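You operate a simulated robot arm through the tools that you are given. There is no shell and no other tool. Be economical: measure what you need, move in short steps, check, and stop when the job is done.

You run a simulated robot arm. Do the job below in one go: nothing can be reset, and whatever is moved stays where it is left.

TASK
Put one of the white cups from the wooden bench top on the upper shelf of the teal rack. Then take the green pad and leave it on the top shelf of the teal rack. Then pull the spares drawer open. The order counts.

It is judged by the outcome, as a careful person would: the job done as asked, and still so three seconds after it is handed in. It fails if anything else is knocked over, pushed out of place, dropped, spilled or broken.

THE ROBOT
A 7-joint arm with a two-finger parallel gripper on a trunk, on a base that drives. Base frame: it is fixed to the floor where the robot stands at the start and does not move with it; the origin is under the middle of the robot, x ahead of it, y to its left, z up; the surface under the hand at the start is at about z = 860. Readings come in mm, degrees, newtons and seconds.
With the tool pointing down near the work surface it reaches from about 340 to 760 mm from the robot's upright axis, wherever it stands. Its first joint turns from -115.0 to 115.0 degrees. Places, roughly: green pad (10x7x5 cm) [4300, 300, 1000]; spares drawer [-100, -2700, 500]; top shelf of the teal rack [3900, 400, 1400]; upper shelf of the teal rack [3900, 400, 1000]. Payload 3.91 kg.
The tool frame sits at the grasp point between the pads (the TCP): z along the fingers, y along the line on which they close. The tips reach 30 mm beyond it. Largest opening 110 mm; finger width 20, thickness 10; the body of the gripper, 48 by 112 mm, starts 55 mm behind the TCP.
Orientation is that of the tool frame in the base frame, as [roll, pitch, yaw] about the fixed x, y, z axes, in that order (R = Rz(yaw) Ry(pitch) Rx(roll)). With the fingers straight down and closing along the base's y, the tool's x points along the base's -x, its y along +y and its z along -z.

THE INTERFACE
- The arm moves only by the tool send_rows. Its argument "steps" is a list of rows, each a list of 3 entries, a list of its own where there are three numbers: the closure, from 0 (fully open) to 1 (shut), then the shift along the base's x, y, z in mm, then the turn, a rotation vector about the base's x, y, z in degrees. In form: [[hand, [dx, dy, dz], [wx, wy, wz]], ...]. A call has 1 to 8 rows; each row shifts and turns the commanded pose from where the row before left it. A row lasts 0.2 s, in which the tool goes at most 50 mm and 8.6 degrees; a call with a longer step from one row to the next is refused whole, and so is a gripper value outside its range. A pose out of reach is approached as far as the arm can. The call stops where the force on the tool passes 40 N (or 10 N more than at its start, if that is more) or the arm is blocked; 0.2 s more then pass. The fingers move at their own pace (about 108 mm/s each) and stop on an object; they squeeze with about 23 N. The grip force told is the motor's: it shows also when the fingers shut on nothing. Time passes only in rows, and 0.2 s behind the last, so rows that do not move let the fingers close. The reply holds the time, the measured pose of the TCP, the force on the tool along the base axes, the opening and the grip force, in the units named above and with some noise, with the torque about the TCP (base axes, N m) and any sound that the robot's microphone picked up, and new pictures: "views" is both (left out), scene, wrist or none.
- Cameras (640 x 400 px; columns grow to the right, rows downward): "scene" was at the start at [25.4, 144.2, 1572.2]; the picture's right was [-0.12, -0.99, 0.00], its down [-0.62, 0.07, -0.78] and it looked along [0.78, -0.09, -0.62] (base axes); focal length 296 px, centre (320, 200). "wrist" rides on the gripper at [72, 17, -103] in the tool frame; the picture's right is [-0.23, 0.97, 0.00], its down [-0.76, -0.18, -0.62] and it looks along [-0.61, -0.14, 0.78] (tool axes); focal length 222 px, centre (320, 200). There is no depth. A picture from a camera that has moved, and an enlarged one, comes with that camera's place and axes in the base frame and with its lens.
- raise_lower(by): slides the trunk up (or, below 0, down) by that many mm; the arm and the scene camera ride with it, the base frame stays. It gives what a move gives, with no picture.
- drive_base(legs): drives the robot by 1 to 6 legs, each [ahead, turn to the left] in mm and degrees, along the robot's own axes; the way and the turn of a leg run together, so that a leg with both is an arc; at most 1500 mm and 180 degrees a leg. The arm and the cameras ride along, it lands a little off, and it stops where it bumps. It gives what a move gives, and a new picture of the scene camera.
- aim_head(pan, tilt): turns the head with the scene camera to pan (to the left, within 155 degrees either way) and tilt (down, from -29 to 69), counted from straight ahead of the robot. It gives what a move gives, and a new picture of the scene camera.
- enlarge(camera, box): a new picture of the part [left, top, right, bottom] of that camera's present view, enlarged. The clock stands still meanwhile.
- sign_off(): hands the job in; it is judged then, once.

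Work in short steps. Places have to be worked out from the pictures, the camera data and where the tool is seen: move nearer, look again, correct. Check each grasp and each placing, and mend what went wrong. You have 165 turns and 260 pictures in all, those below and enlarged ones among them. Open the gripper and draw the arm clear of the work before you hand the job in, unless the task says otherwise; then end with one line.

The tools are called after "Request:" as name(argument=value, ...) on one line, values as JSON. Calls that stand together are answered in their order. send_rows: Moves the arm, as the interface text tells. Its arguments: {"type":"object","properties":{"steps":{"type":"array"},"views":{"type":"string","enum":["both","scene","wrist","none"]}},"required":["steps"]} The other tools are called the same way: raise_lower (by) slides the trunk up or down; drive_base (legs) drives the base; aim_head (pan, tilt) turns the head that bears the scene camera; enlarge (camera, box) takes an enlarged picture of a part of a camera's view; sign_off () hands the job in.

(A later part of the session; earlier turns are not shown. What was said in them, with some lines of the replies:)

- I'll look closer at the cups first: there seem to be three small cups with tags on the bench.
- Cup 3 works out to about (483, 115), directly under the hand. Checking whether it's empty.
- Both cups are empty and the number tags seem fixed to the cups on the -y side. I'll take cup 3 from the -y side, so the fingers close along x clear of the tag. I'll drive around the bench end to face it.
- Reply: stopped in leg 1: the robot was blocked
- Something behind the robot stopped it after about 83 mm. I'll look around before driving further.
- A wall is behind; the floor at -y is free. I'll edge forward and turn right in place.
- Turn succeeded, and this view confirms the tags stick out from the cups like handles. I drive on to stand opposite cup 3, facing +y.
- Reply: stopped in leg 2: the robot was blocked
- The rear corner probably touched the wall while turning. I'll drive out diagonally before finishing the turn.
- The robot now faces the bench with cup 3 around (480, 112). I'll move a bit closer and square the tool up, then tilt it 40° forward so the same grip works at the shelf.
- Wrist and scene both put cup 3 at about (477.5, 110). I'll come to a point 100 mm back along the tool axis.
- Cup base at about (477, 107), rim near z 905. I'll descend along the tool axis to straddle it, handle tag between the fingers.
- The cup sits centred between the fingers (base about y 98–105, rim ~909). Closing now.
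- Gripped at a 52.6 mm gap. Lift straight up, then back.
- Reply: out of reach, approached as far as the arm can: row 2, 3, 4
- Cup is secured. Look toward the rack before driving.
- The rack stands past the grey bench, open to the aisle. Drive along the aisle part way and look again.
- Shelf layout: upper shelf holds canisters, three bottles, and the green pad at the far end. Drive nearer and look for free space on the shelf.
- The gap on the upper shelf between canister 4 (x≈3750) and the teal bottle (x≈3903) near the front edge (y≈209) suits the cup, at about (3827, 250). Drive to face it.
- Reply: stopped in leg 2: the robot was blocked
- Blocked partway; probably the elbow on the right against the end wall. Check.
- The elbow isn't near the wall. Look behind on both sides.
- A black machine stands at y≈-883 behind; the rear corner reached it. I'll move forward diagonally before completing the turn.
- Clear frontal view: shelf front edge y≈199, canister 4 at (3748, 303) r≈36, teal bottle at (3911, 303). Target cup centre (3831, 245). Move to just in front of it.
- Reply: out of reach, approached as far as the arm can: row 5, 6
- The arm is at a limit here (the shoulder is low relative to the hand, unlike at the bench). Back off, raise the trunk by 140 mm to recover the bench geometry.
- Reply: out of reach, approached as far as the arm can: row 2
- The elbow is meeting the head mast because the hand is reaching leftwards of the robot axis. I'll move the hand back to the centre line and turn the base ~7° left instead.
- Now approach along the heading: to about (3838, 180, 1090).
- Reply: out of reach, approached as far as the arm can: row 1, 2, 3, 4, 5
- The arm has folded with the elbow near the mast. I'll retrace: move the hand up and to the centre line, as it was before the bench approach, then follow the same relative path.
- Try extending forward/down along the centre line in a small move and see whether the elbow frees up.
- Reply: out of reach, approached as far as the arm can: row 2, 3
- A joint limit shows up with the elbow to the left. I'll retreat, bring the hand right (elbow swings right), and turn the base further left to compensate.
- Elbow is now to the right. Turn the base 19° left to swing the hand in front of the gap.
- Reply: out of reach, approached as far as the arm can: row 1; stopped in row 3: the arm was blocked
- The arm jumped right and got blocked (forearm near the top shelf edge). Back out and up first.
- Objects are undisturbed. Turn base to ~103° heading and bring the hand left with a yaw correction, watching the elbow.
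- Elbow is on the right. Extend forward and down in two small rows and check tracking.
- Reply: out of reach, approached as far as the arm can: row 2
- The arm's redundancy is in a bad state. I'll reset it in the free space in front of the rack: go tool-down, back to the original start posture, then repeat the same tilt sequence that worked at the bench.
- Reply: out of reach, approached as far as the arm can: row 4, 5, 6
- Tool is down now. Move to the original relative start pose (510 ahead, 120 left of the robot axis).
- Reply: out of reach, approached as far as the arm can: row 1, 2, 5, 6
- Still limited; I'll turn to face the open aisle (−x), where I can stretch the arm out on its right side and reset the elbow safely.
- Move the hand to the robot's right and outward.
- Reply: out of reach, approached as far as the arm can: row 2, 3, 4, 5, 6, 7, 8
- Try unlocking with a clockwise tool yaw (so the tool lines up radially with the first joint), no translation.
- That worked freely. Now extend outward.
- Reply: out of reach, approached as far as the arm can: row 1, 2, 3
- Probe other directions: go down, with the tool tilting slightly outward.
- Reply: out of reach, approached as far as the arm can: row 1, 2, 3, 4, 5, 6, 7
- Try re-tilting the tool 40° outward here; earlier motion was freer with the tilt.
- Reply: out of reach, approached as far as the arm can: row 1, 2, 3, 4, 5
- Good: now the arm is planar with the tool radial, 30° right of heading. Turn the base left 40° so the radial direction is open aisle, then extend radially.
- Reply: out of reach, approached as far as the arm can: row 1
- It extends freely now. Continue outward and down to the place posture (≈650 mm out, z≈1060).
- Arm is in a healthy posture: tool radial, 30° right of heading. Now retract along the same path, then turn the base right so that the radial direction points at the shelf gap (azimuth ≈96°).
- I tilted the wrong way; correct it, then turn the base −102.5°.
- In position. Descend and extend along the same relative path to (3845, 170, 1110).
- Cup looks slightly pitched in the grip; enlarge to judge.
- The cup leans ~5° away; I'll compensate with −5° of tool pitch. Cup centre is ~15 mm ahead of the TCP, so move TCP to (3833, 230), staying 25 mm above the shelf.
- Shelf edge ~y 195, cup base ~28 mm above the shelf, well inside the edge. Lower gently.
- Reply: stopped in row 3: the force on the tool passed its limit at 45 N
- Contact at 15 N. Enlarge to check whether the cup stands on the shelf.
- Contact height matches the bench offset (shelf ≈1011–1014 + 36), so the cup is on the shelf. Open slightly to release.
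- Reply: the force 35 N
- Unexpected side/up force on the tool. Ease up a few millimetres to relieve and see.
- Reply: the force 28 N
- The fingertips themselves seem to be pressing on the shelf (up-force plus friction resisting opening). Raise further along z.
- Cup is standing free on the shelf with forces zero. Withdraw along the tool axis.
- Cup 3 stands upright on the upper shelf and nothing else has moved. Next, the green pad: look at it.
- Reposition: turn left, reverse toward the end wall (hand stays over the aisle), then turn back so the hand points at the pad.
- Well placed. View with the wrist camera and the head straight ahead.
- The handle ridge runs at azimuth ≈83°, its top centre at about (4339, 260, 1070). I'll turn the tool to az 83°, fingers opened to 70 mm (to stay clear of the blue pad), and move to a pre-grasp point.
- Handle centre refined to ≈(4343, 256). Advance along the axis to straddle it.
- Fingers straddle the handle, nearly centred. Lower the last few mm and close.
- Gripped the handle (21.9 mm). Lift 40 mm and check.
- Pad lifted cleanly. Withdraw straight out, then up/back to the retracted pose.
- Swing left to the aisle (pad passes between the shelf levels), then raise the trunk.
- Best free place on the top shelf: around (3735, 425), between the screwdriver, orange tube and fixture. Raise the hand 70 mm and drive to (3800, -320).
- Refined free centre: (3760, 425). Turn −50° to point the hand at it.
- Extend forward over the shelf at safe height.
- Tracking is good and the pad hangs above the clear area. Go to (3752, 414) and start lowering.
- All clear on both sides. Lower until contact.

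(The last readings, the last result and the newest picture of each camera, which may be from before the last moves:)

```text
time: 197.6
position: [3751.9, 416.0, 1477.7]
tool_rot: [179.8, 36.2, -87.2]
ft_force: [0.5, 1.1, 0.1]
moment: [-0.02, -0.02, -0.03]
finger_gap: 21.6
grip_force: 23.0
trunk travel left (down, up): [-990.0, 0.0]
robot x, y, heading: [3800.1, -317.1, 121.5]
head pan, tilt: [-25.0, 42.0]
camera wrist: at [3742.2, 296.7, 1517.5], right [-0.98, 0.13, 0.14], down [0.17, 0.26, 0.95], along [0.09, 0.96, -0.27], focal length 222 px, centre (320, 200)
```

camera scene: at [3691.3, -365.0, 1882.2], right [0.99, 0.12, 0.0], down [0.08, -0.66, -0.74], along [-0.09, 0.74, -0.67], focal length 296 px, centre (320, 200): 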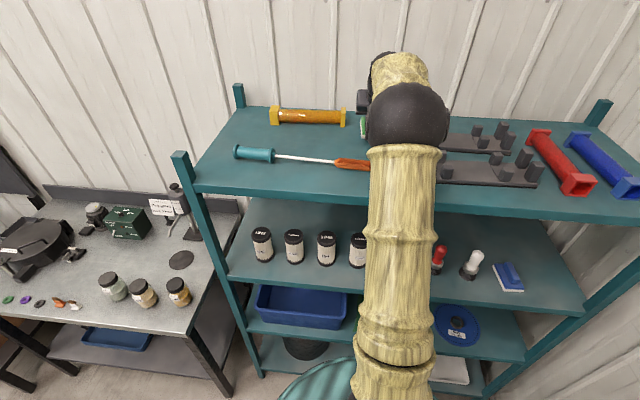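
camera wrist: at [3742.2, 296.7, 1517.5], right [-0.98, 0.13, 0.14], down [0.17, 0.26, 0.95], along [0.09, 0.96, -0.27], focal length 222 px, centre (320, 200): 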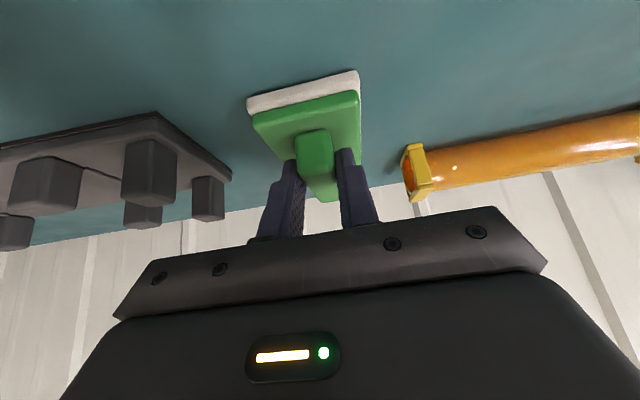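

Weight reading just vanished — possibly first contact. Continue in 2 mm steps.

Request:
send_rows(steps=[[1.0, [0, 0, -2], [0, 0, 0]], [1.0, [0, 0, -2], [0, 0, 0]], [1.0, [0, 0, 0], [0, 0, 0]]], views="wrist")

```text
time: 198.4
position: [3752.3, 416.2, 1475.6]
tool_rot: [179.9, 36.3, -87.1]
ft_force: [-0.1, 0.6, 2.7]
moment: [0.29, -0.09, 0.06]
finger_gap: 21.8
grip_force: 23.0
trunk travel left (down, up): [-990.0, 0.0]
robot x, y, heading: [3800.6, -318.9, 121.8]
head pan, tilt: [-25.0, 42.0]
camera wrist: at [3742.3, 296.7, 1514.4], right [-0.98, 0.13, 0.14], down [0.17, 0.25, 0.95], along [0.09, 0.96, -0.27], focal length 222 px, centre (320, 200)
```

wrist: 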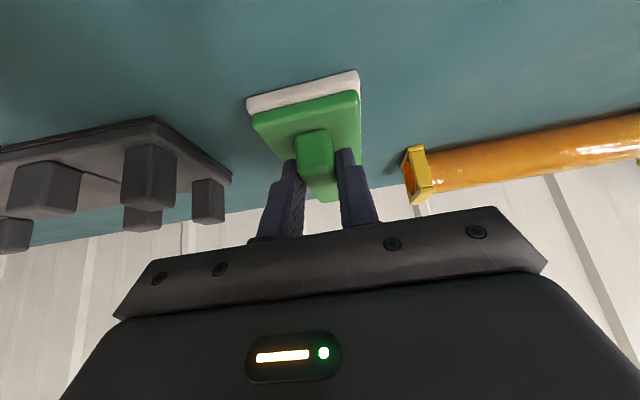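

Contact at 1475.6 (shelf ≈1421). Press 1 mm more, then open.

Request:
send_rows(steps=[[1.0, [0, 0, -1], [0, 0, 0]], [0.75, [0, 0, 0], [0, 0, 0]], [0.6, [0, 0, 0], [0, 0, 0]], [0.45, [0, 0, 0], [0, 0, 0]], [0.45, [0, 0, 0], [0, 0, 0]]], views="wrist")

```text
time: 199.6
position: [3753.3, 414.6, 1472.1]
tool_rot: [180.0, 36.2, -87.2]
ft_force: [0.4, -0.2, -0.4]
moment: [0.03, 0.0, -0.02]
finger_gap: 60.6
grip_force: 0.1
trunk travel left (down, up): [-990.0, 0.0]
robot x, y, heading: [3800.5, -316.0, 121.7]
head pan, tilt: [-25.0, 42.0]
camera wrist: at [3742.2, 296.4, 1513.0], right [-0.98, 0.13, 0.14], down [0.17, 0.26, 0.95], along [0.09, 0.96, -0.27], focal length 222 px, centre (320, 200)
```

wrist: 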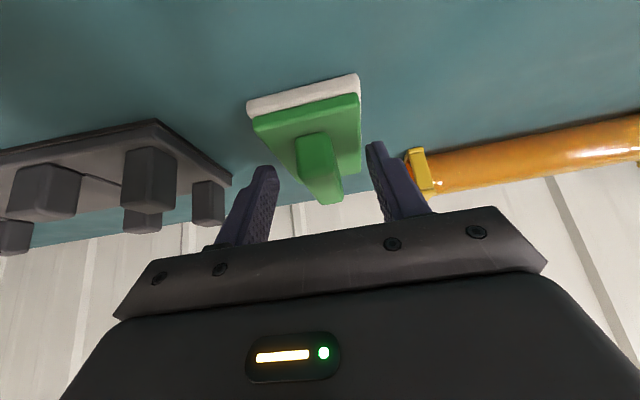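

Pad is released and lying flat. Withdraw along the tool axis up and back, then clear of the rack.

Request:
send_rows(steps=[[0.45, [0, -7, 10], [0, 0, 0]], [0.45, [0, -15, 22], [0, 0, 0]], [0.4, [0, -25, 30], [0, 0, 0]], [0.4, [2, -40, 10], [0, 0, 0]], [0.4, [2, -40, 0], [0, 0, 0]], [0.4, [2, -40, 0], [0, 0, 0]], [0.4, [2, -40, 0], [0, 0, 0]], [0.4, [0, 0, 0], [0, 0, 0]]])

```text
time: 201.4
position: [3761.4, 212.0, 1544.0]
tool_rot: [179.9, 36.1, -87.2]
ft_force: [0.1, 0.1, -0.4]
moment: [-0.04, -0.01, -0.01]
finger_gap: 66.3
grip_force: 0.1
trunk travel left (down, up): [-990.0, 0.0]
robot x, y, heading: [3797.7, -314.4, 121.6]
head pan, tilt: [-25.0, 42.0]
camera scene: at [3691.1, -362.0, 1882.2], right [0.99, 0.12, 0.0], down [0.08, -0.67, -0.74], along [-0.09, 0.74, -0.67], focal length 296 px, centre (320, 200)
camera wrist: at [3751.0, 93.1, 1584.1], right [-0.98, 0.13, 0.14], down [0.17, 0.26, 0.95], along [0.09, 0.96, -0.28], focal length 222 px, centre (320, 200)
```

scene: 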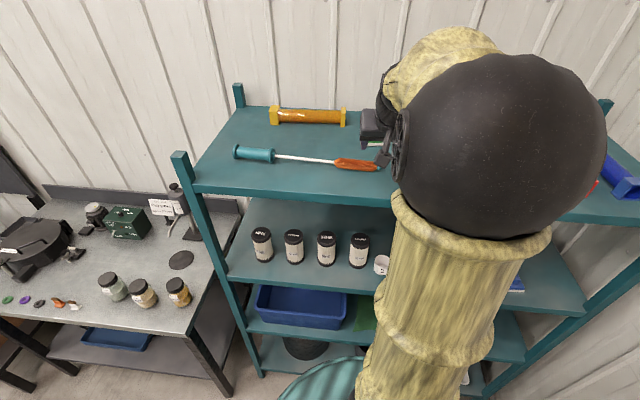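
wrist: 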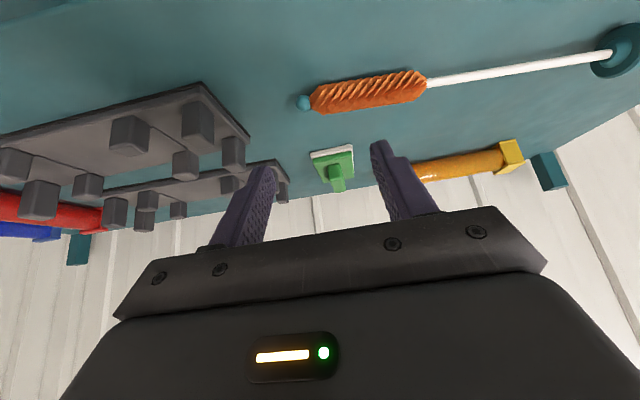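

Both the cup and the pad are placed. Now drive to the spares drawer: turn to the aisle and head back.

Request:
drive_base(legs=[[0, 65.4], [1500, 0], [0, -6], [1350, 0]])

Request:
raise_lower(by=-315)

Request:
aim_head(pan=60, tilt=25)

```text
time: 222.3
position: [505.6, -294.8, 1544.4]
tool_rot: [180.0, 36.1, -27.5]
ft_force: [0.3, -0.1, -0.5]
moment: [-0.01, 0.0, -0.01]
finger_gap: 65.9
grip_force: 0.1
trunk travel left (down, up): [-990.0, 0.0]
robot x, y, heading: [980.9, -529.1, -178.4]
head pan, tilt: [-25.0, 42.0]
camera scene: at [966.0, -646.4, 1882.2], right [0.4, 0.92, 0.0], down [0.61, -0.27, -0.74], along [-0.68, 0.3, -0.67], focal length 296 px, centre (320, 200)
```

scene: 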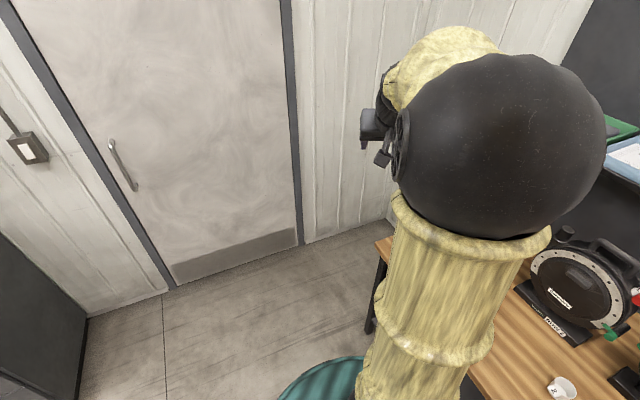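

```text
time: 225.4
position: [506.2, -295.9, 1229.1]
tool_rot: [179.9, 36.2, -27.7]
ft_force: [0.6, 0.3, 0.2]
moment: [-0.01, 0.01, 0.0]
finger_gap: 66.2
grip_force: 0.1
trunk travel left (down, up): [-675.0, 315.0]
robot x, y, heading: [980.2, -530.8, -178.7]
head pan, tilt: [-25.0, 42.0]
```

```text
time: 227.0
position: [504.8, -296.2, 1229.3]
tool_rot: [179.9, 36.2, -27.6]
ft_force: [0.0, 0.0, 0.2]
moment: [0.0, 0.02, 0.02]
finger_gap: 65.9
grip_force: 0.1
trunk travel left (down, up): [-675.0, 315.0]
robot x, y, heading: [979.1, -531.3, -178.8]
head pan, tilt: [60.0, 25.0]
camera scene: at [998.5, -760.8, 1593.5], right [-0.88, 0.48, 0.0], down [0.2, 0.37, -0.91], along [-0.44, -0.79, -0.42], focal length 296 px, centre (320, 200)
```

scene: 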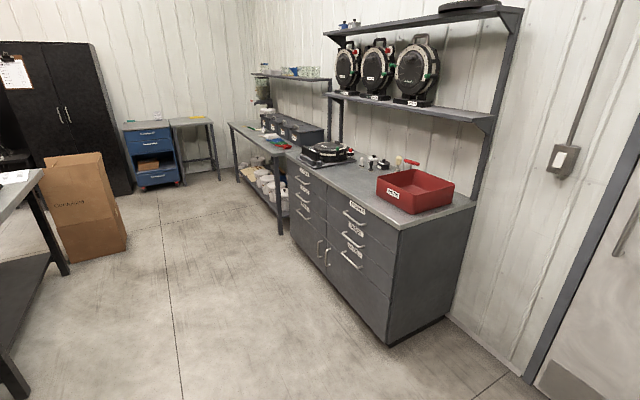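

The labelled drawer cabinet is ahead. Zoom on labels.

Request:
enlarge(camera="scene", box=[270, 150, 430, 280])

Request:
drive_base(legs=[[0, 89], [1200, 0]])

Request:
aim_head(pan=-50, tilt=35)

```text
3.08 times, centred on (350, 215) of scene
camera zoom: at [998.5, -760.8, 1593.5], right [-0.88, 0.48, 0.0], down [0.2, 0.37, -0.91], along [-0.44, -0.79, -0.42], focal length 911 px, centre (228, 154)
```

zoom: 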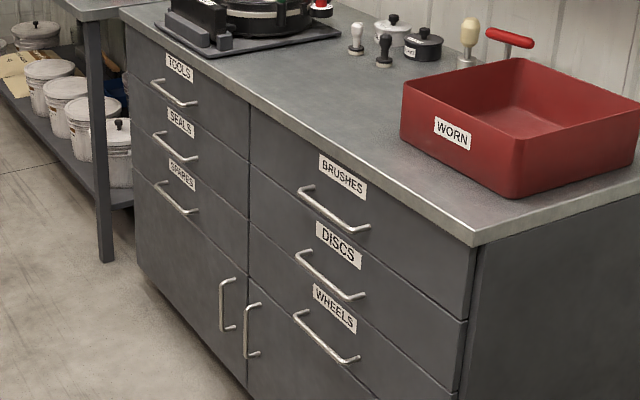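

```text
time: 239.6
position: [739.8, -2203.2, 1229.2]
tool_rot: [179.9, 36.2, 61.4]
ft_force: [0.6, -0.4, 0.7]
moment: [-0.03, 0.0, -0.02]
finger_gap: 66.3
grip_force: 0.0
trunk travel left (down, up): [-675.0, 315.0]
robot x, y, heading: [980.5, -1739.3, -89.9]
head pan, tilt: [60.0, 25.0]
camera scene: at [1214.9, -1718.0, 1593.5], right [-0.5, -0.87, 0.0], down [-0.37, 0.21, -0.91], along [0.79, -0.45, -0.42], focal length 296 px, centre (320, 200)
```

scene: 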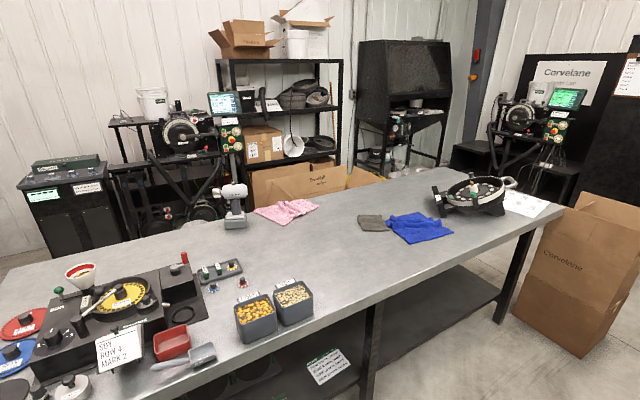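

```text
time: 241.5
position: [739.5, -2203.7, 1230.4]
tool_rot: [179.9, 36.2, 61.4]
ft_force: [-0.3, -0.3, 0.1]
moment: [0.01, -0.01, 0.01]
finger_gap: 66.1
grip_force: 0.0
trunk travel left (down, up): [-675.0, 315.0]
robot x, y, heading: [982.3, -1733.0, -89.9]
head pan, tilt: [-50.0, 35.0]
camera scene: at [1067.8, -1728.8, 1577.7], right [-0.65, 0.76, 0.0], down [0.44, 0.37, -0.82], along [-0.63, -0.53, -0.57], focal length 296 px, centre (320, 200)
```

scene: 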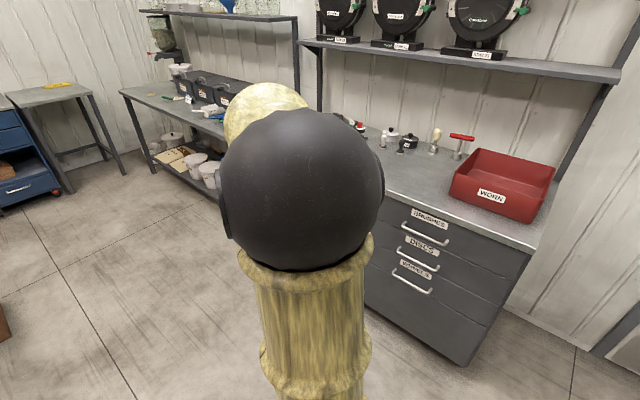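

The SPARES drawer is the bottom one of the far (left) drawer column. Drive on and face the cabinet.

Request:
drive_base(legs=[[900, 0], [0, -90]])

Request:
aim_head(pan=0, tilt=45)

```text
time: 252.5
position: [513.0, -2387.3, 1229.6]
tool_rot: [179.9, 36.2, -28.2]
ft_force: [0.2, -0.1, 0.8]
moment: [0.03, 0.01, -0.01]
finger_gap: 66.3
grip_force: 0.0
trunk travel left (down, up): [-675.0, 315.0]
robot x, y, heading: [988.3, -2626.1, -179.2]
head pan, tilt: [-50.0, 35.0]
camera scene: at [988.5, -2710.3, 1577.7], right [0.76, 0.65, 0.0], down [0.37, -0.44, -0.82], along [-0.53, 0.62, -0.57], focal length 296 px, centre (320, 200)
```

scene: 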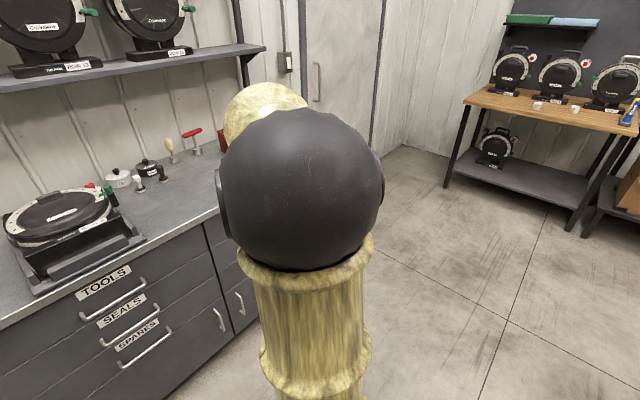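

```text
time: 253.7
position: [511.6, -2388.0, 1229.0]
tool_rot: [179.9, 36.1, -28.2]
ft_force: [-0.2, -0.4, -0.3]
moment: [-0.02, -0.02, -0.01]
finger_gap: 66.0
grip_force: 0.0
trunk travel left (down, up): [-675.0, 315.0]
robot x, y, heading: [985.5, -2624.8, -179.3]
head pan, tilt: [0.0, 45.0]
camera scene: at [964.5, -2778.0, 1562.9], right [-0.01, 1.0, 0.0], down [0.71, 0.01, -0.71], along [-0.71, -0.01, -0.71], focal length 296 px, centre (320, 200)
```

scene: 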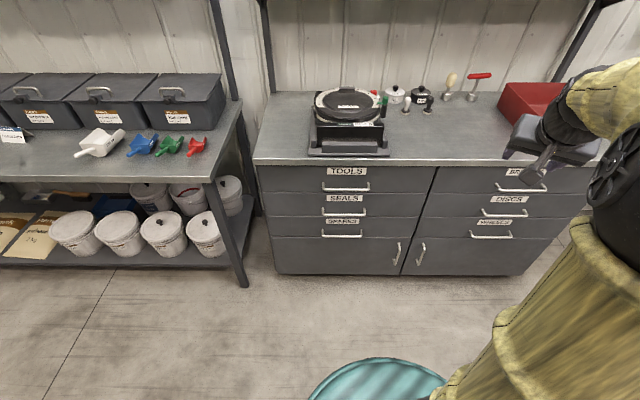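

The SPARES handle is at about (115, -2690, 480). I'll lower the trunk by 500, turn so the arm's radial direction faces the cabinet, then make the tool horizontal.

Request:
raise_lower(by=-500)

Request:
drive_base(legs=[[0, 28]])

Request:
send_rows(steps=[[0.4, [-30, 0, 0], [0, 0, 0]], [0.4, [-30, 0, 0], [0, 0, 0]], [0.4, [-30, 0, 0], [0, 0, 0]], [0.4, [-30, 0, 0], [0, 0, 0]], [0.4, [0, 0, 0], [0, 8, 0]], [0.4, [0, 0, 0], [0, 8, 0]], [0.4, [0, 0, 0], [0, 8, 0]], [0.4, [0, 0, 0], [0, 8, 0]]])

```text
refused: -500 is not a number from -400 to 400
```

```text
time: 256.0
position: [455.3, -2636.8, 1229.9]
tool_rot: [179.9, 36.3, -0.1]
ft_force: [-0.8, -0.8, 0.7]
moment: [0.01, -0.03, 0.02]
finger_gap: 65.9
grip_force: 0.2
trunk travel left (down, up): [-675.0, 315.0]
robot x, y, heading: [985.8, -2629.8, -151.3]
head pan, tilt: [0.0, 45.0]
camera scene: at [1039.1, -2769.4, 1562.9], right [-0.48, 0.88, 0.0], down [0.62, 0.34, -0.71], along [-0.62, -0.34, -0.71], focal length 296 px, centre (320, 200)
```

scene: 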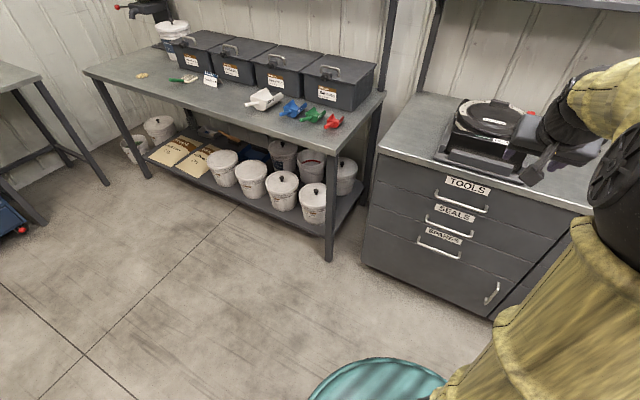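

```text
time: 257.8
position: [336.4, -2636.2, 1229.8]
tool_rot: [179.7, 68.3, -0.3]
ft_force: [-0.6, -0.8, 0.0]
moment: [0.0, -0.01, -0.04]
finger_gap: 66.1
grip_force: 0.0
trunk travel left (down, up): [-675.0, 315.0]
robot x, y, heading: [985.6, -2623.6, -151.0]
head pan, tilt: [0.0, 45.0]
camera scene: at [1039.0, -2769.3, 1562.9], right [-0.48, 0.88, 0.0], down [0.62, 0.34, -0.71], along [-0.62, -0.34, -0.71], focal length 296 px, centre (320, 200)
camera wrist: at [459.1, -2652.4, 1200.6], right [-0.08, -0.97, 0.21], down [0.3, 0.18, 0.94], along [-0.95, 0.14, 0.27], focal length 222 px, centre (320, 200)
```

scene: 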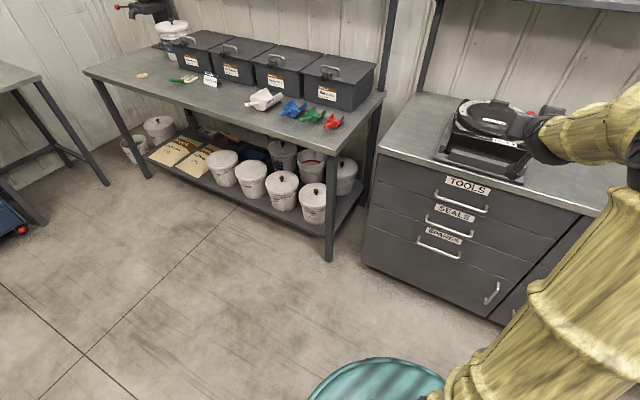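
wrist: 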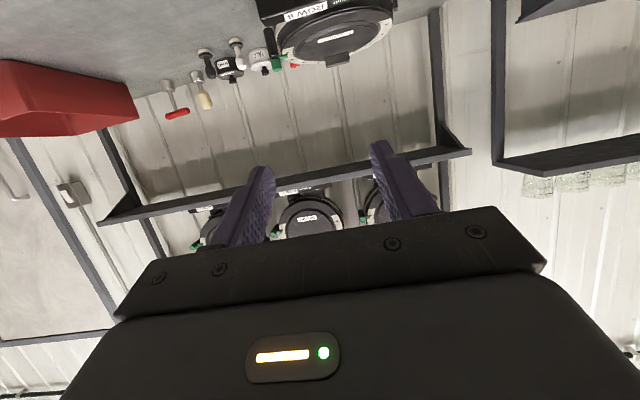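

Works. Lower the trunk, then finish pitching to horizontal and roll 90° so the fingers close vertically.

Request:
raise_lower(by=-400)

Request:
send_rows(steps=[[0.4, [0, 0, 0], [0, 7.2, 0]], [0.4, [0, 0, 0], [0, 7.2, 0]], [0.4, [0, 0, 0], [0, 7.2, 0]], [0.4, [0, 0, 0], [8.5, 0, 0]], [0.4, [0, 0, 0], [8.5, 0, 0]], [0.4, [0, 0, 0], [8.5, 0, 0]], [0.4, [0, 0, 0], [8.5, 0, 0]], [0.4, [0, 0, 0], [8.5, 0, 0]]])

```text
time: 261.6
position: [336.4, -2636.6, 829.4]
tool_rot: [179.7, 68.1, -0.3]
ft_force: [0.3, 0.1, 0.0]
moment: [0.01, -0.01, 0.01]
finger_gap: 66.3
grip_force: 0.1
trunk travel left (down, up): [-275.0, 715.0]
robot x, y, heading: [983.6, -2626.5, -150.9]
head pan, tilt: [0.0, 45.0]
```

```text
time: 263.4
position: [335.1, -2637.6, 831.2]
tool_rot: [-90.3, 47.4, 89.7]
ft_force: [1.0, 0.1, 0.1]
moment: [0.01, 0.04, 0.05]
finger_gap: 66.5
grip_force: 0.1
trunk travel left (down, up): [-275.0, 715.0]
robot x, y, heading: [985.0, -2626.5, -151.2]
head pan, tilt: [0.0, 45.0]
camera scene: at [1039.1, -2769.3, 1162.9], right [-0.48, 0.88, 0.0], down [0.62, 0.34, -0.71], along [-0.62, -0.34, -0.71], focal length 296 px, centre (320, 200)
camera wrist: at [440.0, -2599.2, 764.9], right [0.0, -0.87, -0.49], down [0.62, -0.39, 0.68], along [-0.78, -0.3, 0.54], focal length 222 px, centre (320, 200)
```

scene: 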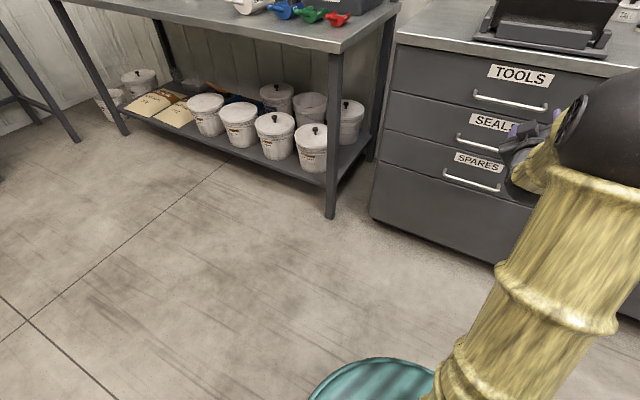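
wrist: 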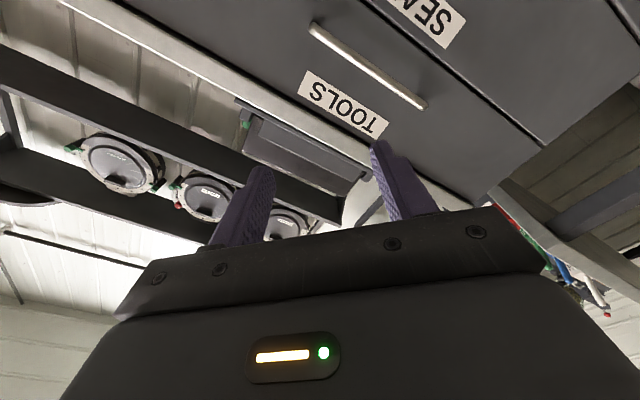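

Rolling works. Continue to 90° and lower towards the handle height.

Request:
send_rows(steps=[[0.4, [0, 0, 0], [8, 0, 0]], [0.4, [0, 0, 0], [8, 0, 0]], [0.4, [0, 0, 0], [8, 0, 0]], [0.4, [0, 0, 0], [8, 0, 0]], [0.4, [0, 0, 0], [8, 0, 0]], [0.4, [0, 0, 0], [7.5, 0, 0]], [0.4, [0, 0, 0], [0, 0, 0]]])

Request:
raise_lower(by=-270)

```text
time: 265.0
position: [335.5, -2636.8, 830.0]
tool_rot: [-90.0, 0.0, 89.7]
ft_force: [-0.3, -0.2, 0.0]
moment: [0.0, -0.03, -0.01]
finger_gap: 65.8
grip_force: 0.0
trunk travel left (down, up): [-275.0, 715.0]
robot x, y, heading: [983.9, -2626.6, -151.1]
head pan, tilt: [0.0, 45.0]
camera scene: at [1039.1, -2769.3, 1162.9], right [-0.48, 0.88, 0.0], down [0.62, 0.34, -0.71], along [-0.62, -0.34, -0.71], focal length 296 px, centre (320, 200)
camera wrist: at [439.7, -2563.3, 812.6], right [0.0, -0.23, -0.97], down [0.62, -0.76, 0.18], along [-0.78, -0.6, 0.14], focal length 222 px, centre (320, 200)
```

scene: 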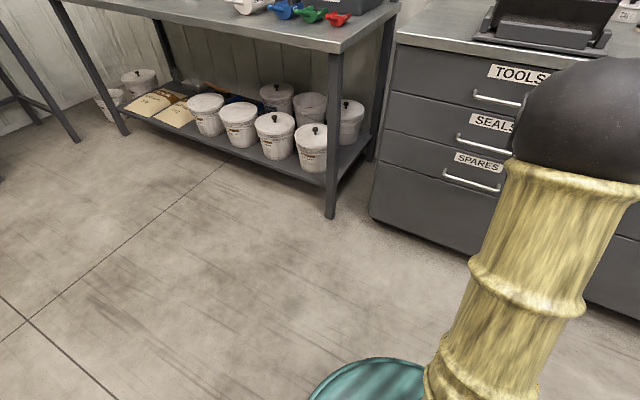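
wrist: 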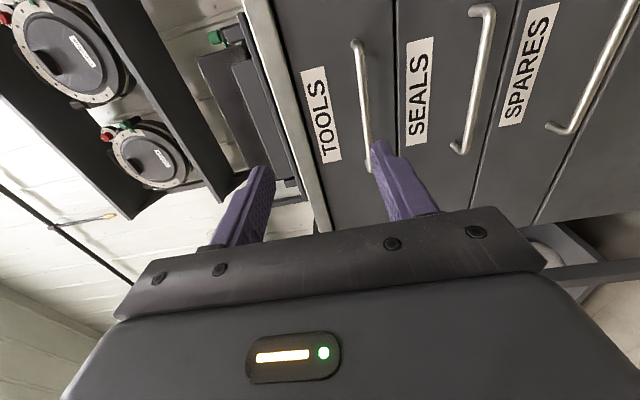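

```text
time: 267.8
position: [336.5, -2637.8, 559.8]
tool_rot: [-90.0, 0.1, 89.8]
ft_force: [-0.2, -0.3, -0.1]
moment: [-0.03, -0.01, -0.03]
finger_gap: 66.0
grip_force: 0.1
trunk travel left (down, up): [-5.0, 985.0]
robot x, y, heading: [982.5, -2627.2, -151.4]
head pan, tilt: [0.0, 45.0]
```

Tool is horizontal with fingers stacked vertically, at height 560. I'll set the base square to the cabinet (so I can pull by driving back), then bring the hand to the centre line.

Request:
drive_base(legs=[[130, 0], [0, -28.7]])

Request:
send_rows(steps=[[0.4, [-5, -36, 0], [0, 0, 3.6]], [0.4, [-5, -36, 0], [0, 0, 3.6]], [0.4, [-5, -36, 0], [0, 0, 3.6]], [0.4, [-5, -36, 0], [0, 0, 3.6]], [0.4, [0, 0, 0], [0, 0, 0]]])

```text
time: 271.1
position: [295.9, -2389.4, 560.7]
tool_rot: [-90.0, 0.1, 61.3]
ft_force: [-0.1, -0.4, 0.1]
moment: [0.0, 0.03, 0.0]
finger_gap: 65.7
grip_force: 0.1
trunk travel left (down, up): [-5.0, 985.0]
robot x, y, heading: [871.3, -2686.9, -179.7]
head pan, tilt: [0.0, 45.0]
camera scene: at [849.5, -2840.5, 892.9], right [0.0, 1.0, 0.0], down [0.71, 0.0, -0.71], along [-0.71, 0.0, -0.71], focal length 296 px, centre (320, 200)
```

scene: 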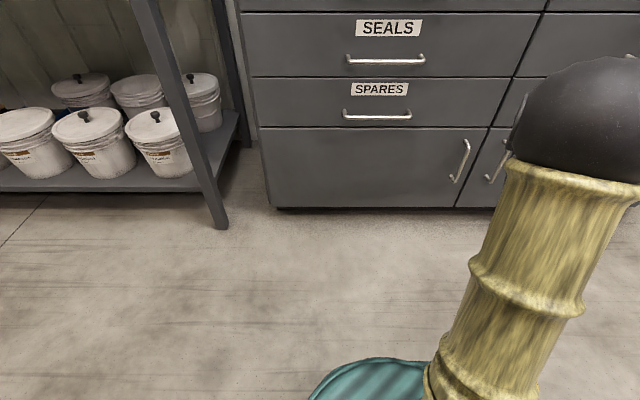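

```text
time: 272.3
position: [276.6, -2532.5, 560.8]
tool_rot: [-89.9, 0.1, 75.6]
ft_force: [-0.3, -0.1, 0.0]
moment: [0.02, -0.01, -0.01]
finger_gap: 65.9
grip_force: 0.1
trunk travel left (down, up): [-5.0, 985.0]
robot x, y, heading: [868.6, -2686.7, -179.6]
head pan, tilt: [0.0, 45.0]
camera scene: at [849.5, -2840.5, 892.9], right [0.0, 1.0, 0.0], down [0.71, 0.0, -0.71], along [-0.71, 0.0, -0.71], focal length 296 px, centre (320, 200)
camera wrist: at [394.2, -2486.8, 542.8], right [-0.06, -0.22, -0.97], down [0.42, -0.89, 0.18], along [-0.91, -0.39, 0.14], focal length 222 px, centre (320, 200)
```

scene: 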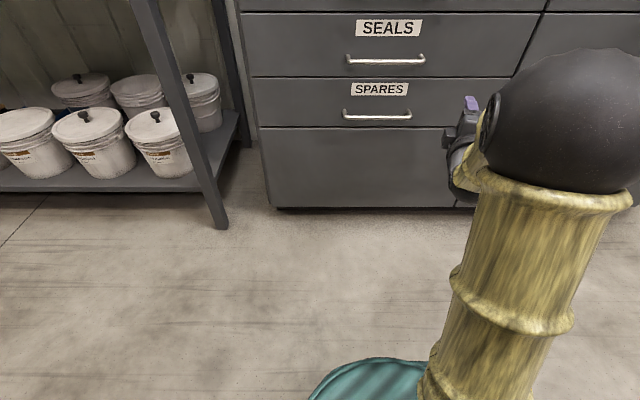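
wrist: 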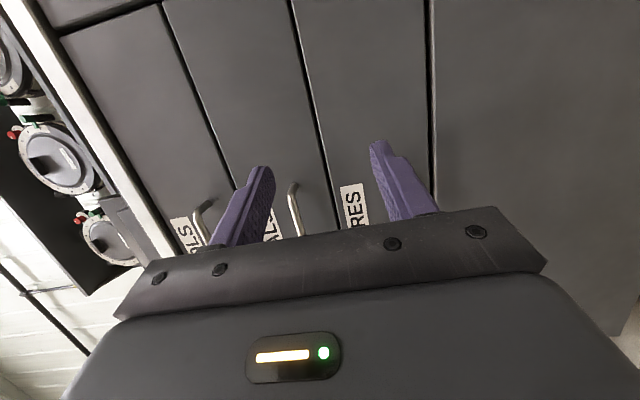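

Smooth. The bar is at x≈116, z≈480, centre y≈−2682. Continue to the centre line and lower to 480.

Request:
send_rows(steps=[[0.4, [-2, -36, -15], [0, 0, 3.6]], [0.4, [-2, -36, -15], [0, 0, 3.6]], [0.4, [-2, -36, -15], [0, 0, 3.6]], [0.4, [0, -36, -15], [0, 0, 3.6]], [0.4, [0, -5, -20], [0, 0, 0]], [0.4, [0, 0, 0], [0, 0, 0]]])

```text
time: 273.7
position: [271.2, -2682.7, 479.8]
tool_rot: [-90.0, 0.2, 90.1]
ft_force: [0.3, 0.0, 0.8]
moment: [-0.03, -0.03, -0.01]
finger_gap: 66.0
grip_force: 0.1
trunk travel left (down, up): [-5.0, 985.0]
robot x, y, heading: [869.0, -2688.8, -179.5]
head pan, tilt: [0.0, 45.0]
camera scene: at [849.5, -2840.5, 892.9], right [0.0, 1.0, 0.0], down [0.71, 0.0, -0.71], along [-0.71, 0.0, -0.71], focal length 296 px, centre (320, 200)
camera wrist: at [373.3, -2608.1, 462.2], right [0.0, -0.23, -0.97], down [0.62, -0.76, 0.18], along [-0.78, -0.61, 0.14], focal length 222 px, centre (320, 200)
```

scene: 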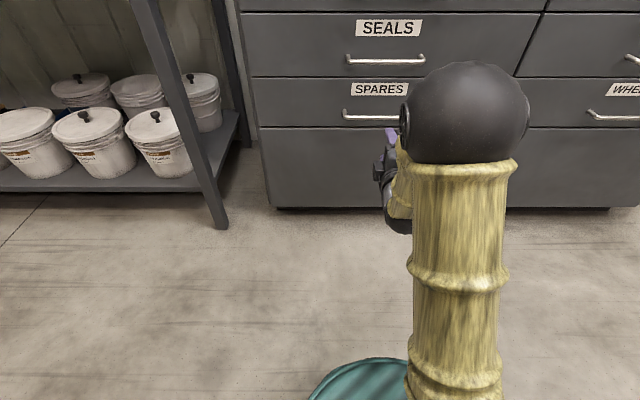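
wrist: 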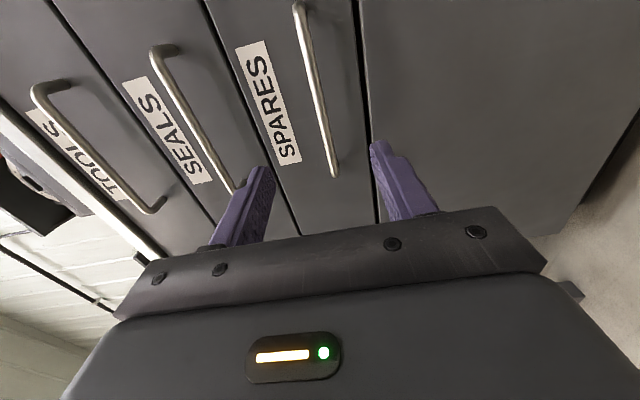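

The bar passes midway between the fingers (z≈477). Drive forward 100 mm, then advance the rest with the arm.

Request:
drive_base(legs=[[95, 0]])

Request:
send_rows(steps=[[0.4, [-20, 0, -2], [0, 0, 0]], [0.4, [0, 0, 0], [0, 0, 0]]], views="wrist")

```text
time: 274.9
position: [174.4, -2681.4, 479.9]
tool_rot: [-90.1, 0.1, 90.1]
ft_force: [-0.3, -0.5, 0.9]
moment: [-0.02, -0.01, -0.02]
finger_gap: 65.7
grip_force: 0.1
trunk travel left (down, up): [-5.0, 985.0]
robot x, y, heading: [772.2, -2686.4, -179.6]
head pan, tilt: [0.0, 45.0]
camera scene: at [754.6, -2840.8, 892.9], right [0.0, 1.0, 0.0], down [0.71, 0.0, -0.71], along [-0.71, 0.0, -0.71], focal length 296 px, centre (320, 200)
```

scene: 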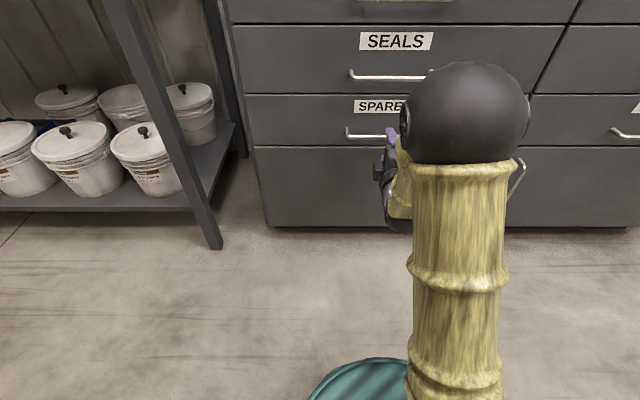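

```text
time: 275.5
position: [155.9, -2683.1, 479.5]
tool_rot: [-90.2, 0.1, 90.1]
ft_force: [0.5, 0.1, 1.0]
moment: [0.01, -0.01, 0.04]
finger_gap: 66.0
grip_force: 0.1
trunk travel left (down, up): [-5.0, 985.0]
robot x, y, heading: [774.3, -2688.6, -179.7]
head pan, tilt: [0.0, 45.0]
camera wrist: at [258.7, -2608.1, 460.5], right [0.0, -0.23, -0.97], down [0.62, -0.76, 0.18], along [-0.78, -0.61, 0.14], focal length 222 px, centre (320, 200)
```

wrist: 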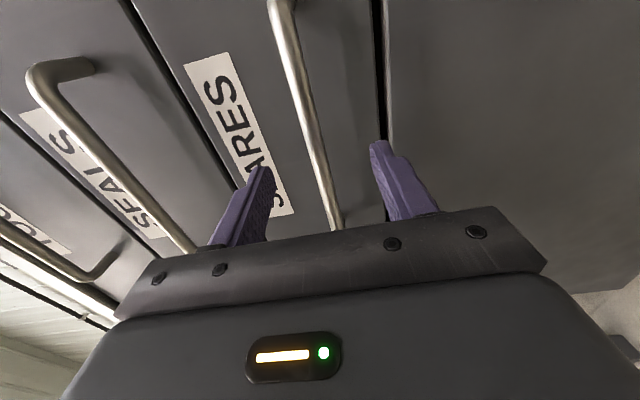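

Bar lies between the fingers. Advance 28 mm and close.

Request:
send_rows(steps=[[0.4, [-14, 0, -1], [0, 0, 0]], [0.4, [-14, 0, -1], [0, 0, 0]], [0.7, [0, 0, 0], [0, 0, 0]], [1.0, [0, 0, 0], [0, 0, 0]], [1.0, [0, 0, 0], [0, 0, 0]], [1.0, [0, 0, 0], [0, 0, 0]]])

```text
time: 276.9
position: [126.8, -2682.2, 478.3]
tool_rot: [-89.7, 0.2, 90.0]
ft_force: [-3.5, -1.4, 15.7]
moment: [0.13, 0.19, 0.09]
finger_gap: 11.9
grip_force: 44.7
trunk travel left (down, up): [-5.0, 985.0]
robot x, y, heading: [776.8, -2690.2, -179.7]
head pan, tilt: [0.0, 45.0]
camera scene: at [755.5, -2840.9, 893.1], right [0.0, 1.0, 0.0], down [0.71, 0.0, -0.71], along [-0.71, 0.0, -0.71], focal length 296 px, centre (320, 200)
camera wrist: at [230.7, -2607.9, 460.5], right [0.0, -0.23, -0.97], down [0.63, -0.76, 0.18], along [-0.78, -0.61, 0.15], focal length 222 px, centre (320, 200)
```

scene: 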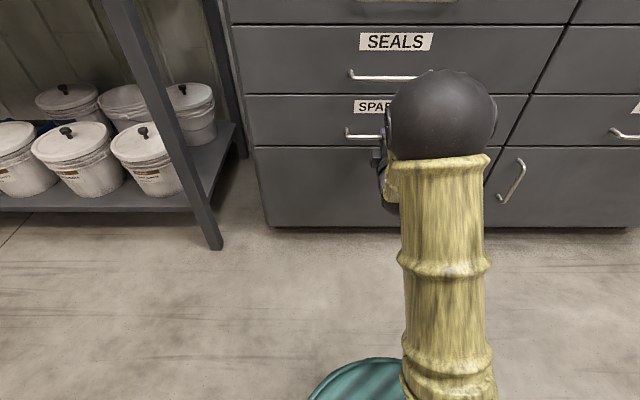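
wrist: 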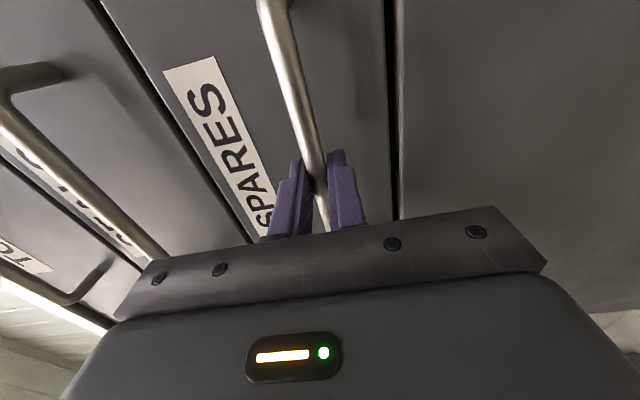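

Bar gripped (11.9 mm). Relieve the vertical force slightly and pull 30 mm with the arm to test.

Request:
send_rows(steps=[[1.0, [0, 0, 2], [0, 0, 0]], [1.0, [10, 0, 0], [0, 0, 0]], [1.0, [10, 0, 0], [0, 0, 0]], [1.0, [15, 0, 0], [0, 0, 0]], [1.0, [15, 0, 0], [0, 0, 0]], [1.0, [0, 0, 0], [0, 0, 0]]])

```text
time: 278.3
position: [177.9, -2682.2, 479.2]
tool_rot: [-90.1, 0.1, 89.9]
ft_force: [1.8, 1.1, 11.2]
moment: [0.13, 0.15, 0.43]
finger_gap: 11.5
grip_force: 44.8
trunk travel left (down, up): [-5.0, 985.0]
robot x, y, heading: [771.9, -2688.4, -179.8]
head pan, tilt: [0.0, 45.0]
camera scene: at [755.6, -2840.8, 892.9], right [0.0, 1.0, 0.0], down [0.71, 0.0, -0.71], along [-0.71, 0.0, -0.71], focal length 296 px, centre (320, 200)
camera wrist: at [281.2, -2608.0, 461.1], right [0.0, -0.23, -0.97], down [0.62, -0.76, 0.18], along [-0.78, -0.61, 0.14], focal length 222 px, centre (320, 200)
```

scene: 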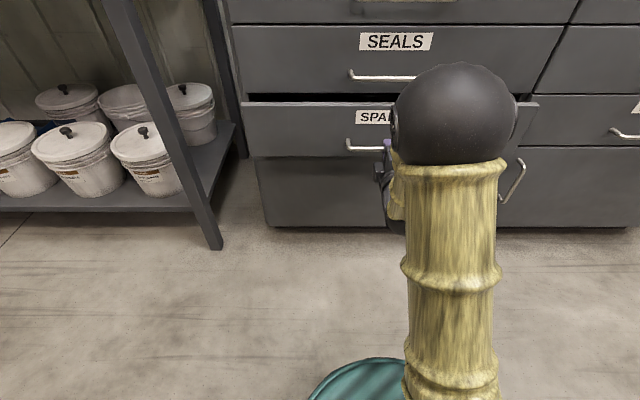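
wrist: 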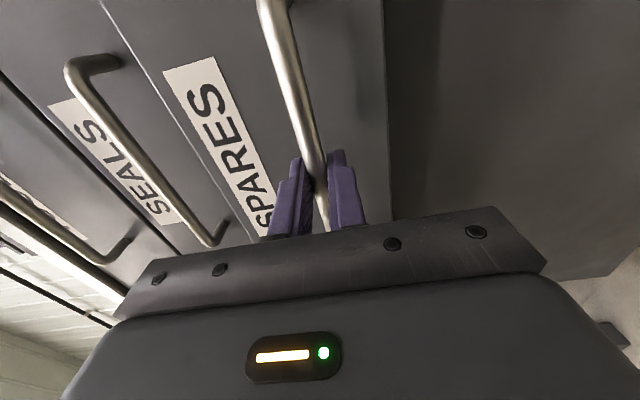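

The drawer is sliding open easily (50 mm). Pull further by reversing the base.

Request:
drive_base(legs=[[-130, 0]])

```text
time: 279.7
position: [309.2, -2681.5, 479.6]
tool_rot: [-90.0, 0.1, 90.2]
ft_force: [-2.3, -0.6, 10.9]
moment: [0.11, 0.12, -0.13]
finger_gap: 11.5
grip_force: 45.0
trunk travel left (down, up): [-5.0, 985.0]
robot x, y, heading: [908.9, -2687.7, -179.6]
head pan, tilt: [0.0, 45.0]
camera scene: at [886.7, -2840.4, 892.9], right [0.0, 1.0, 0.0], down [0.71, 0.0, -0.71], along [-0.71, 0.0, -0.71], focal length 296 px, centre (320, 200)
```

scene: 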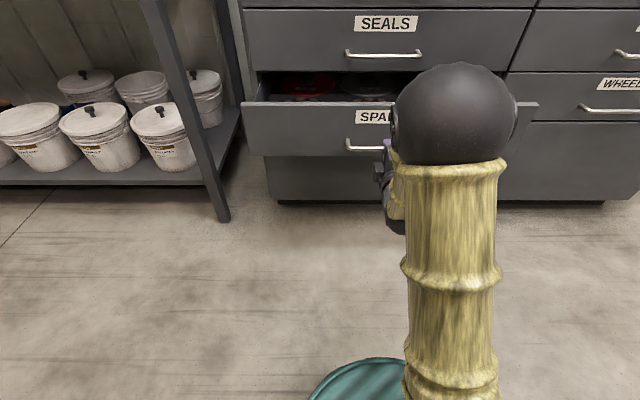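

180 mm open now. Pull a bit more.

Request:
drive_base(legs=[[-80, 0]])

```text
time: 280.9
position: [389.2, -2681.7, 479.3]
tool_rot: [-89.8, 0.1, 90.0]
ft_force: [-2.4, -2.1, 5.6]
moment: [0.12, 0.05, -0.11]
finger_gap: 11.5
grip_force: 45.0
trunk travel left (down, up): [-5.0, 985.0]
robot x, y, heading: [991.0, -2689.7, -180.0]
head pan, tilt: [0.0, 45.0]
camera scene: at [967.2, -2840.2, 892.9], right [0.0, 1.0, 0.0], down [0.71, 0.0, -0.71], along [-0.71, 0.0, -0.71], focal length 296 px, centre (320, 200)
```

scene: 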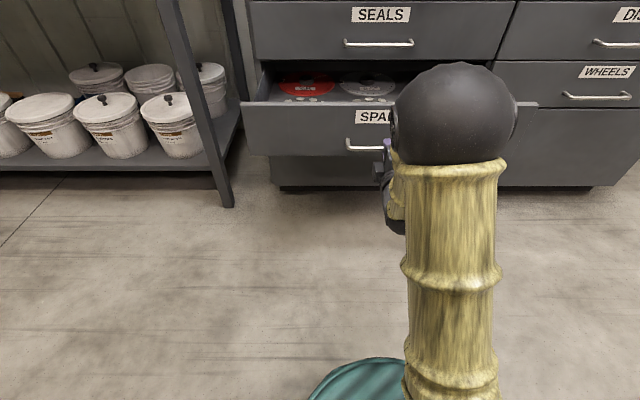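

260 mm open. A final 50 mm for good measure, then release.

Request:
drive_base(legs=[[-50, 0]])

Request:
send_rows(steps=[[0.7, [0, 0, 0], [0, 0, 0]], [0.4, [0, 0, 0], [0, 0, 0]], [0.4, [0, 0, 0], [0, 0, 0]], [0.4, [0, 0, 0], [0, 0, 0]]])

```text
time: 281.8
position: [439.5, -2681.4, 479.1]
tool_rot: [-89.9, 0.2, 90.1]
ft_force: [-2.1, -0.8, 2.3]
moment: [0.12, 0.02, -0.13]
finger_gap: 11.6
grip_force: 45.2
trunk travel left (down, up): [-5.0, 985.0]
robot x, y, heading: [1039.3, -2689.2, -179.9]
head pan, tilt: [0.0, 45.0]
camera scene: at [1017.3, -2840.0, 892.9], right [0.0, 1.0, 0.0], down [0.71, 0.0, -0.71], along [-0.71, 0.0, -0.71], focal length 296 px, centre (320, 200)
```

scene: 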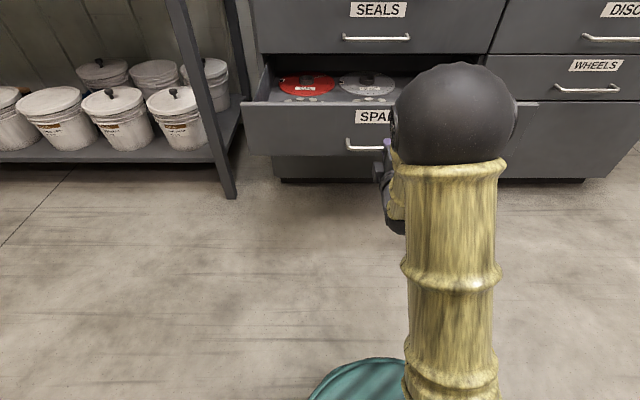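

```text
time: 282.8
position: [439.0, -2681.4, 479.1]
tool_rot: [-89.8, 0.1, 90.1]
ft_force: [0.2, 0.3, 0.3]
moment: [-0.04, 0.01, 0.01]
finger_gap: 66.0
grip_force: 0.1
trunk travel left (down, up): [-5.0, 985.0]
robot x, y, heading: [1038.9, -2684.0, -179.9]
head pan, tilt: [0.0, 45.0]
camera scene: at [1017.3, -2840.0, 892.9], right [0.0, 1.0, 0.0], down [0.71, 0.0, -0.71], along [-0.71, 0.0, -0.71], focal length 296 px, centre (320, 200)
camera wrist: at [542.6, -2607.4, 460.9], right [0.0, -0.23, -0.97], down [0.63, -0.76, 0.18], along [-0.78, -0.61, 0.14], focal length 222 px, centre (320, 200)
```

scene: 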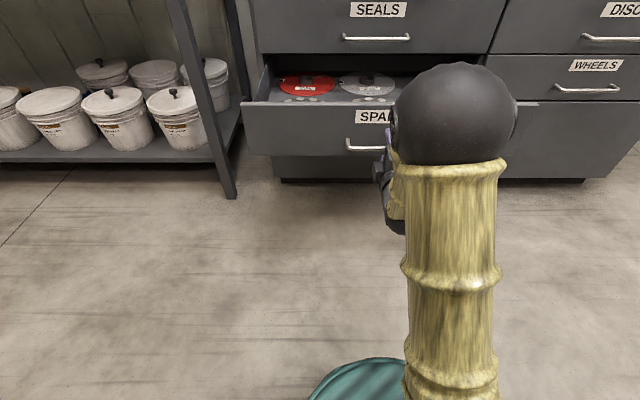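
wrist: 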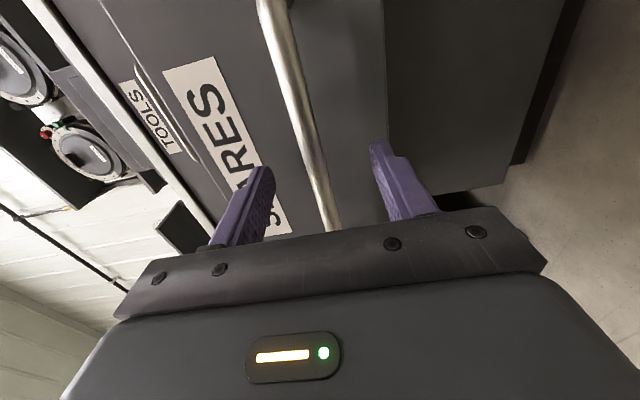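

Released cleanly; the drawer is about 310 mm open. Back the base off straight and verify.

Request:
drive_base(legs=[[-180, 0]])

Request:
aim_head(pan=5, tilt=25)

```text
time: 284.5
position: [619.0, -2682.4, 479.6]
tool_rot: [-89.9, 0.1, 90.3]
ft_force: [0.8, -0.4, -0.1]
moment: [-0.02, -0.01, -0.02]
finger_gap: 65.8
grip_force: 0.1
trunk travel left (down, up): [-5.0, 985.0]
robot x, y, heading: [1216.9, -2685.6, -179.9]
head pan, tilt: [0.0, 45.0]
camera scene: at [1197.3, -2839.4, 892.9], right [0.0, 1.0, 0.0], down [0.71, 0.0, -0.71], along [-0.71, 0.0, -0.71], focal length 296 px, centre (320, 200)
```

scene: 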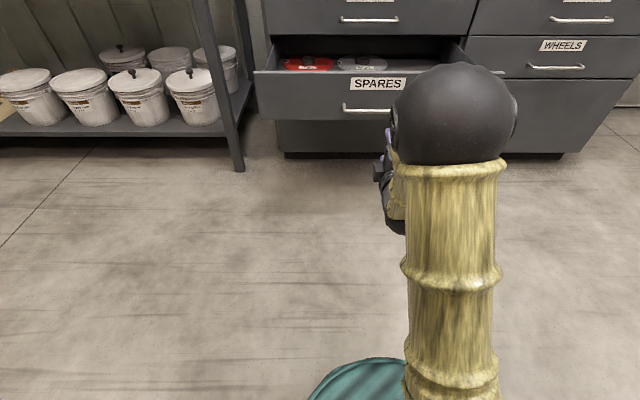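

```text
time: 285.3
position: [618.9, -2681.5, 479.6]
tool_rot: [-89.8, 0.1, 90.4]
ft_force: [0.5, -0.4, -0.8]
moment: [0.0, -0.05, -0.01]
finger_gap: 65.9
grip_force: 0.1
trunk travel left (down, up): [-5.0, 985.0]
robot x, y, heading: [1217.3, -2687.9, -179.5]
head pan, tilt: [5.0, 25.0]
camera scene: at [1186.9, -2847.4, 923.4], right [-0.09, 1.0, 0.0], down [0.42, 0.04, -0.91], along [-0.9, -0.08, -0.42], focal length 296 px, centre (320, 200)
```

scene: 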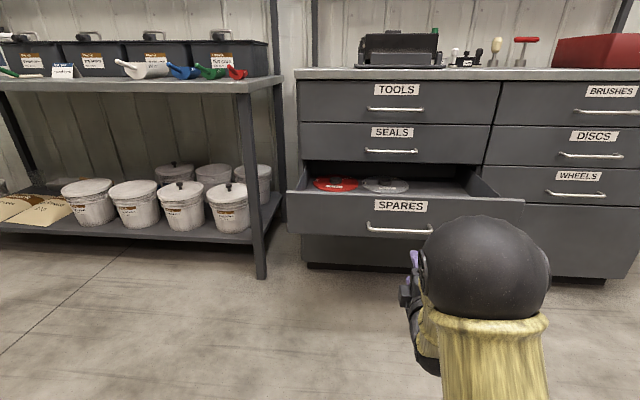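

The spares drawer stays open, the arm is clear of it, and the gripper is empty. I'll open the gripper fully and hand in.

Request:
send_rows(steps=[[0, [0, 0, 0], [0, 0, 0]], [0, [0, 0, 0], [0, 0, 0]]], views="none")

Request:
sign_off()

```text
time: 285.9
position: [618.9, -2682.4, 478.0]
tool_rot: [-90.0, 0.2, 90.3]
ft_force: [0.9, -0.2, 0.2]
moment: [-0.01, -0.01, 0.0]
finger_gap: 110.1
grip_force: 0.1
trunk travel left (down, up): [-5.0, 985.0]
robot x, y, heading: [1217.2, -2686.5, -179.7]
head pan, tilt: [5.0, 25.0]
```

```text
The job is handed in.
```

White cup 3 is on the upper shelf of the teal rack, the green pad is on its top shelf, and the spares drawer is open about 310 mm, done in that order; the base bumped the wall behind the start and seemingly a black machine near the rack while turning, and the arm may have touched the top shelf edge, but I saw nothing displaced.
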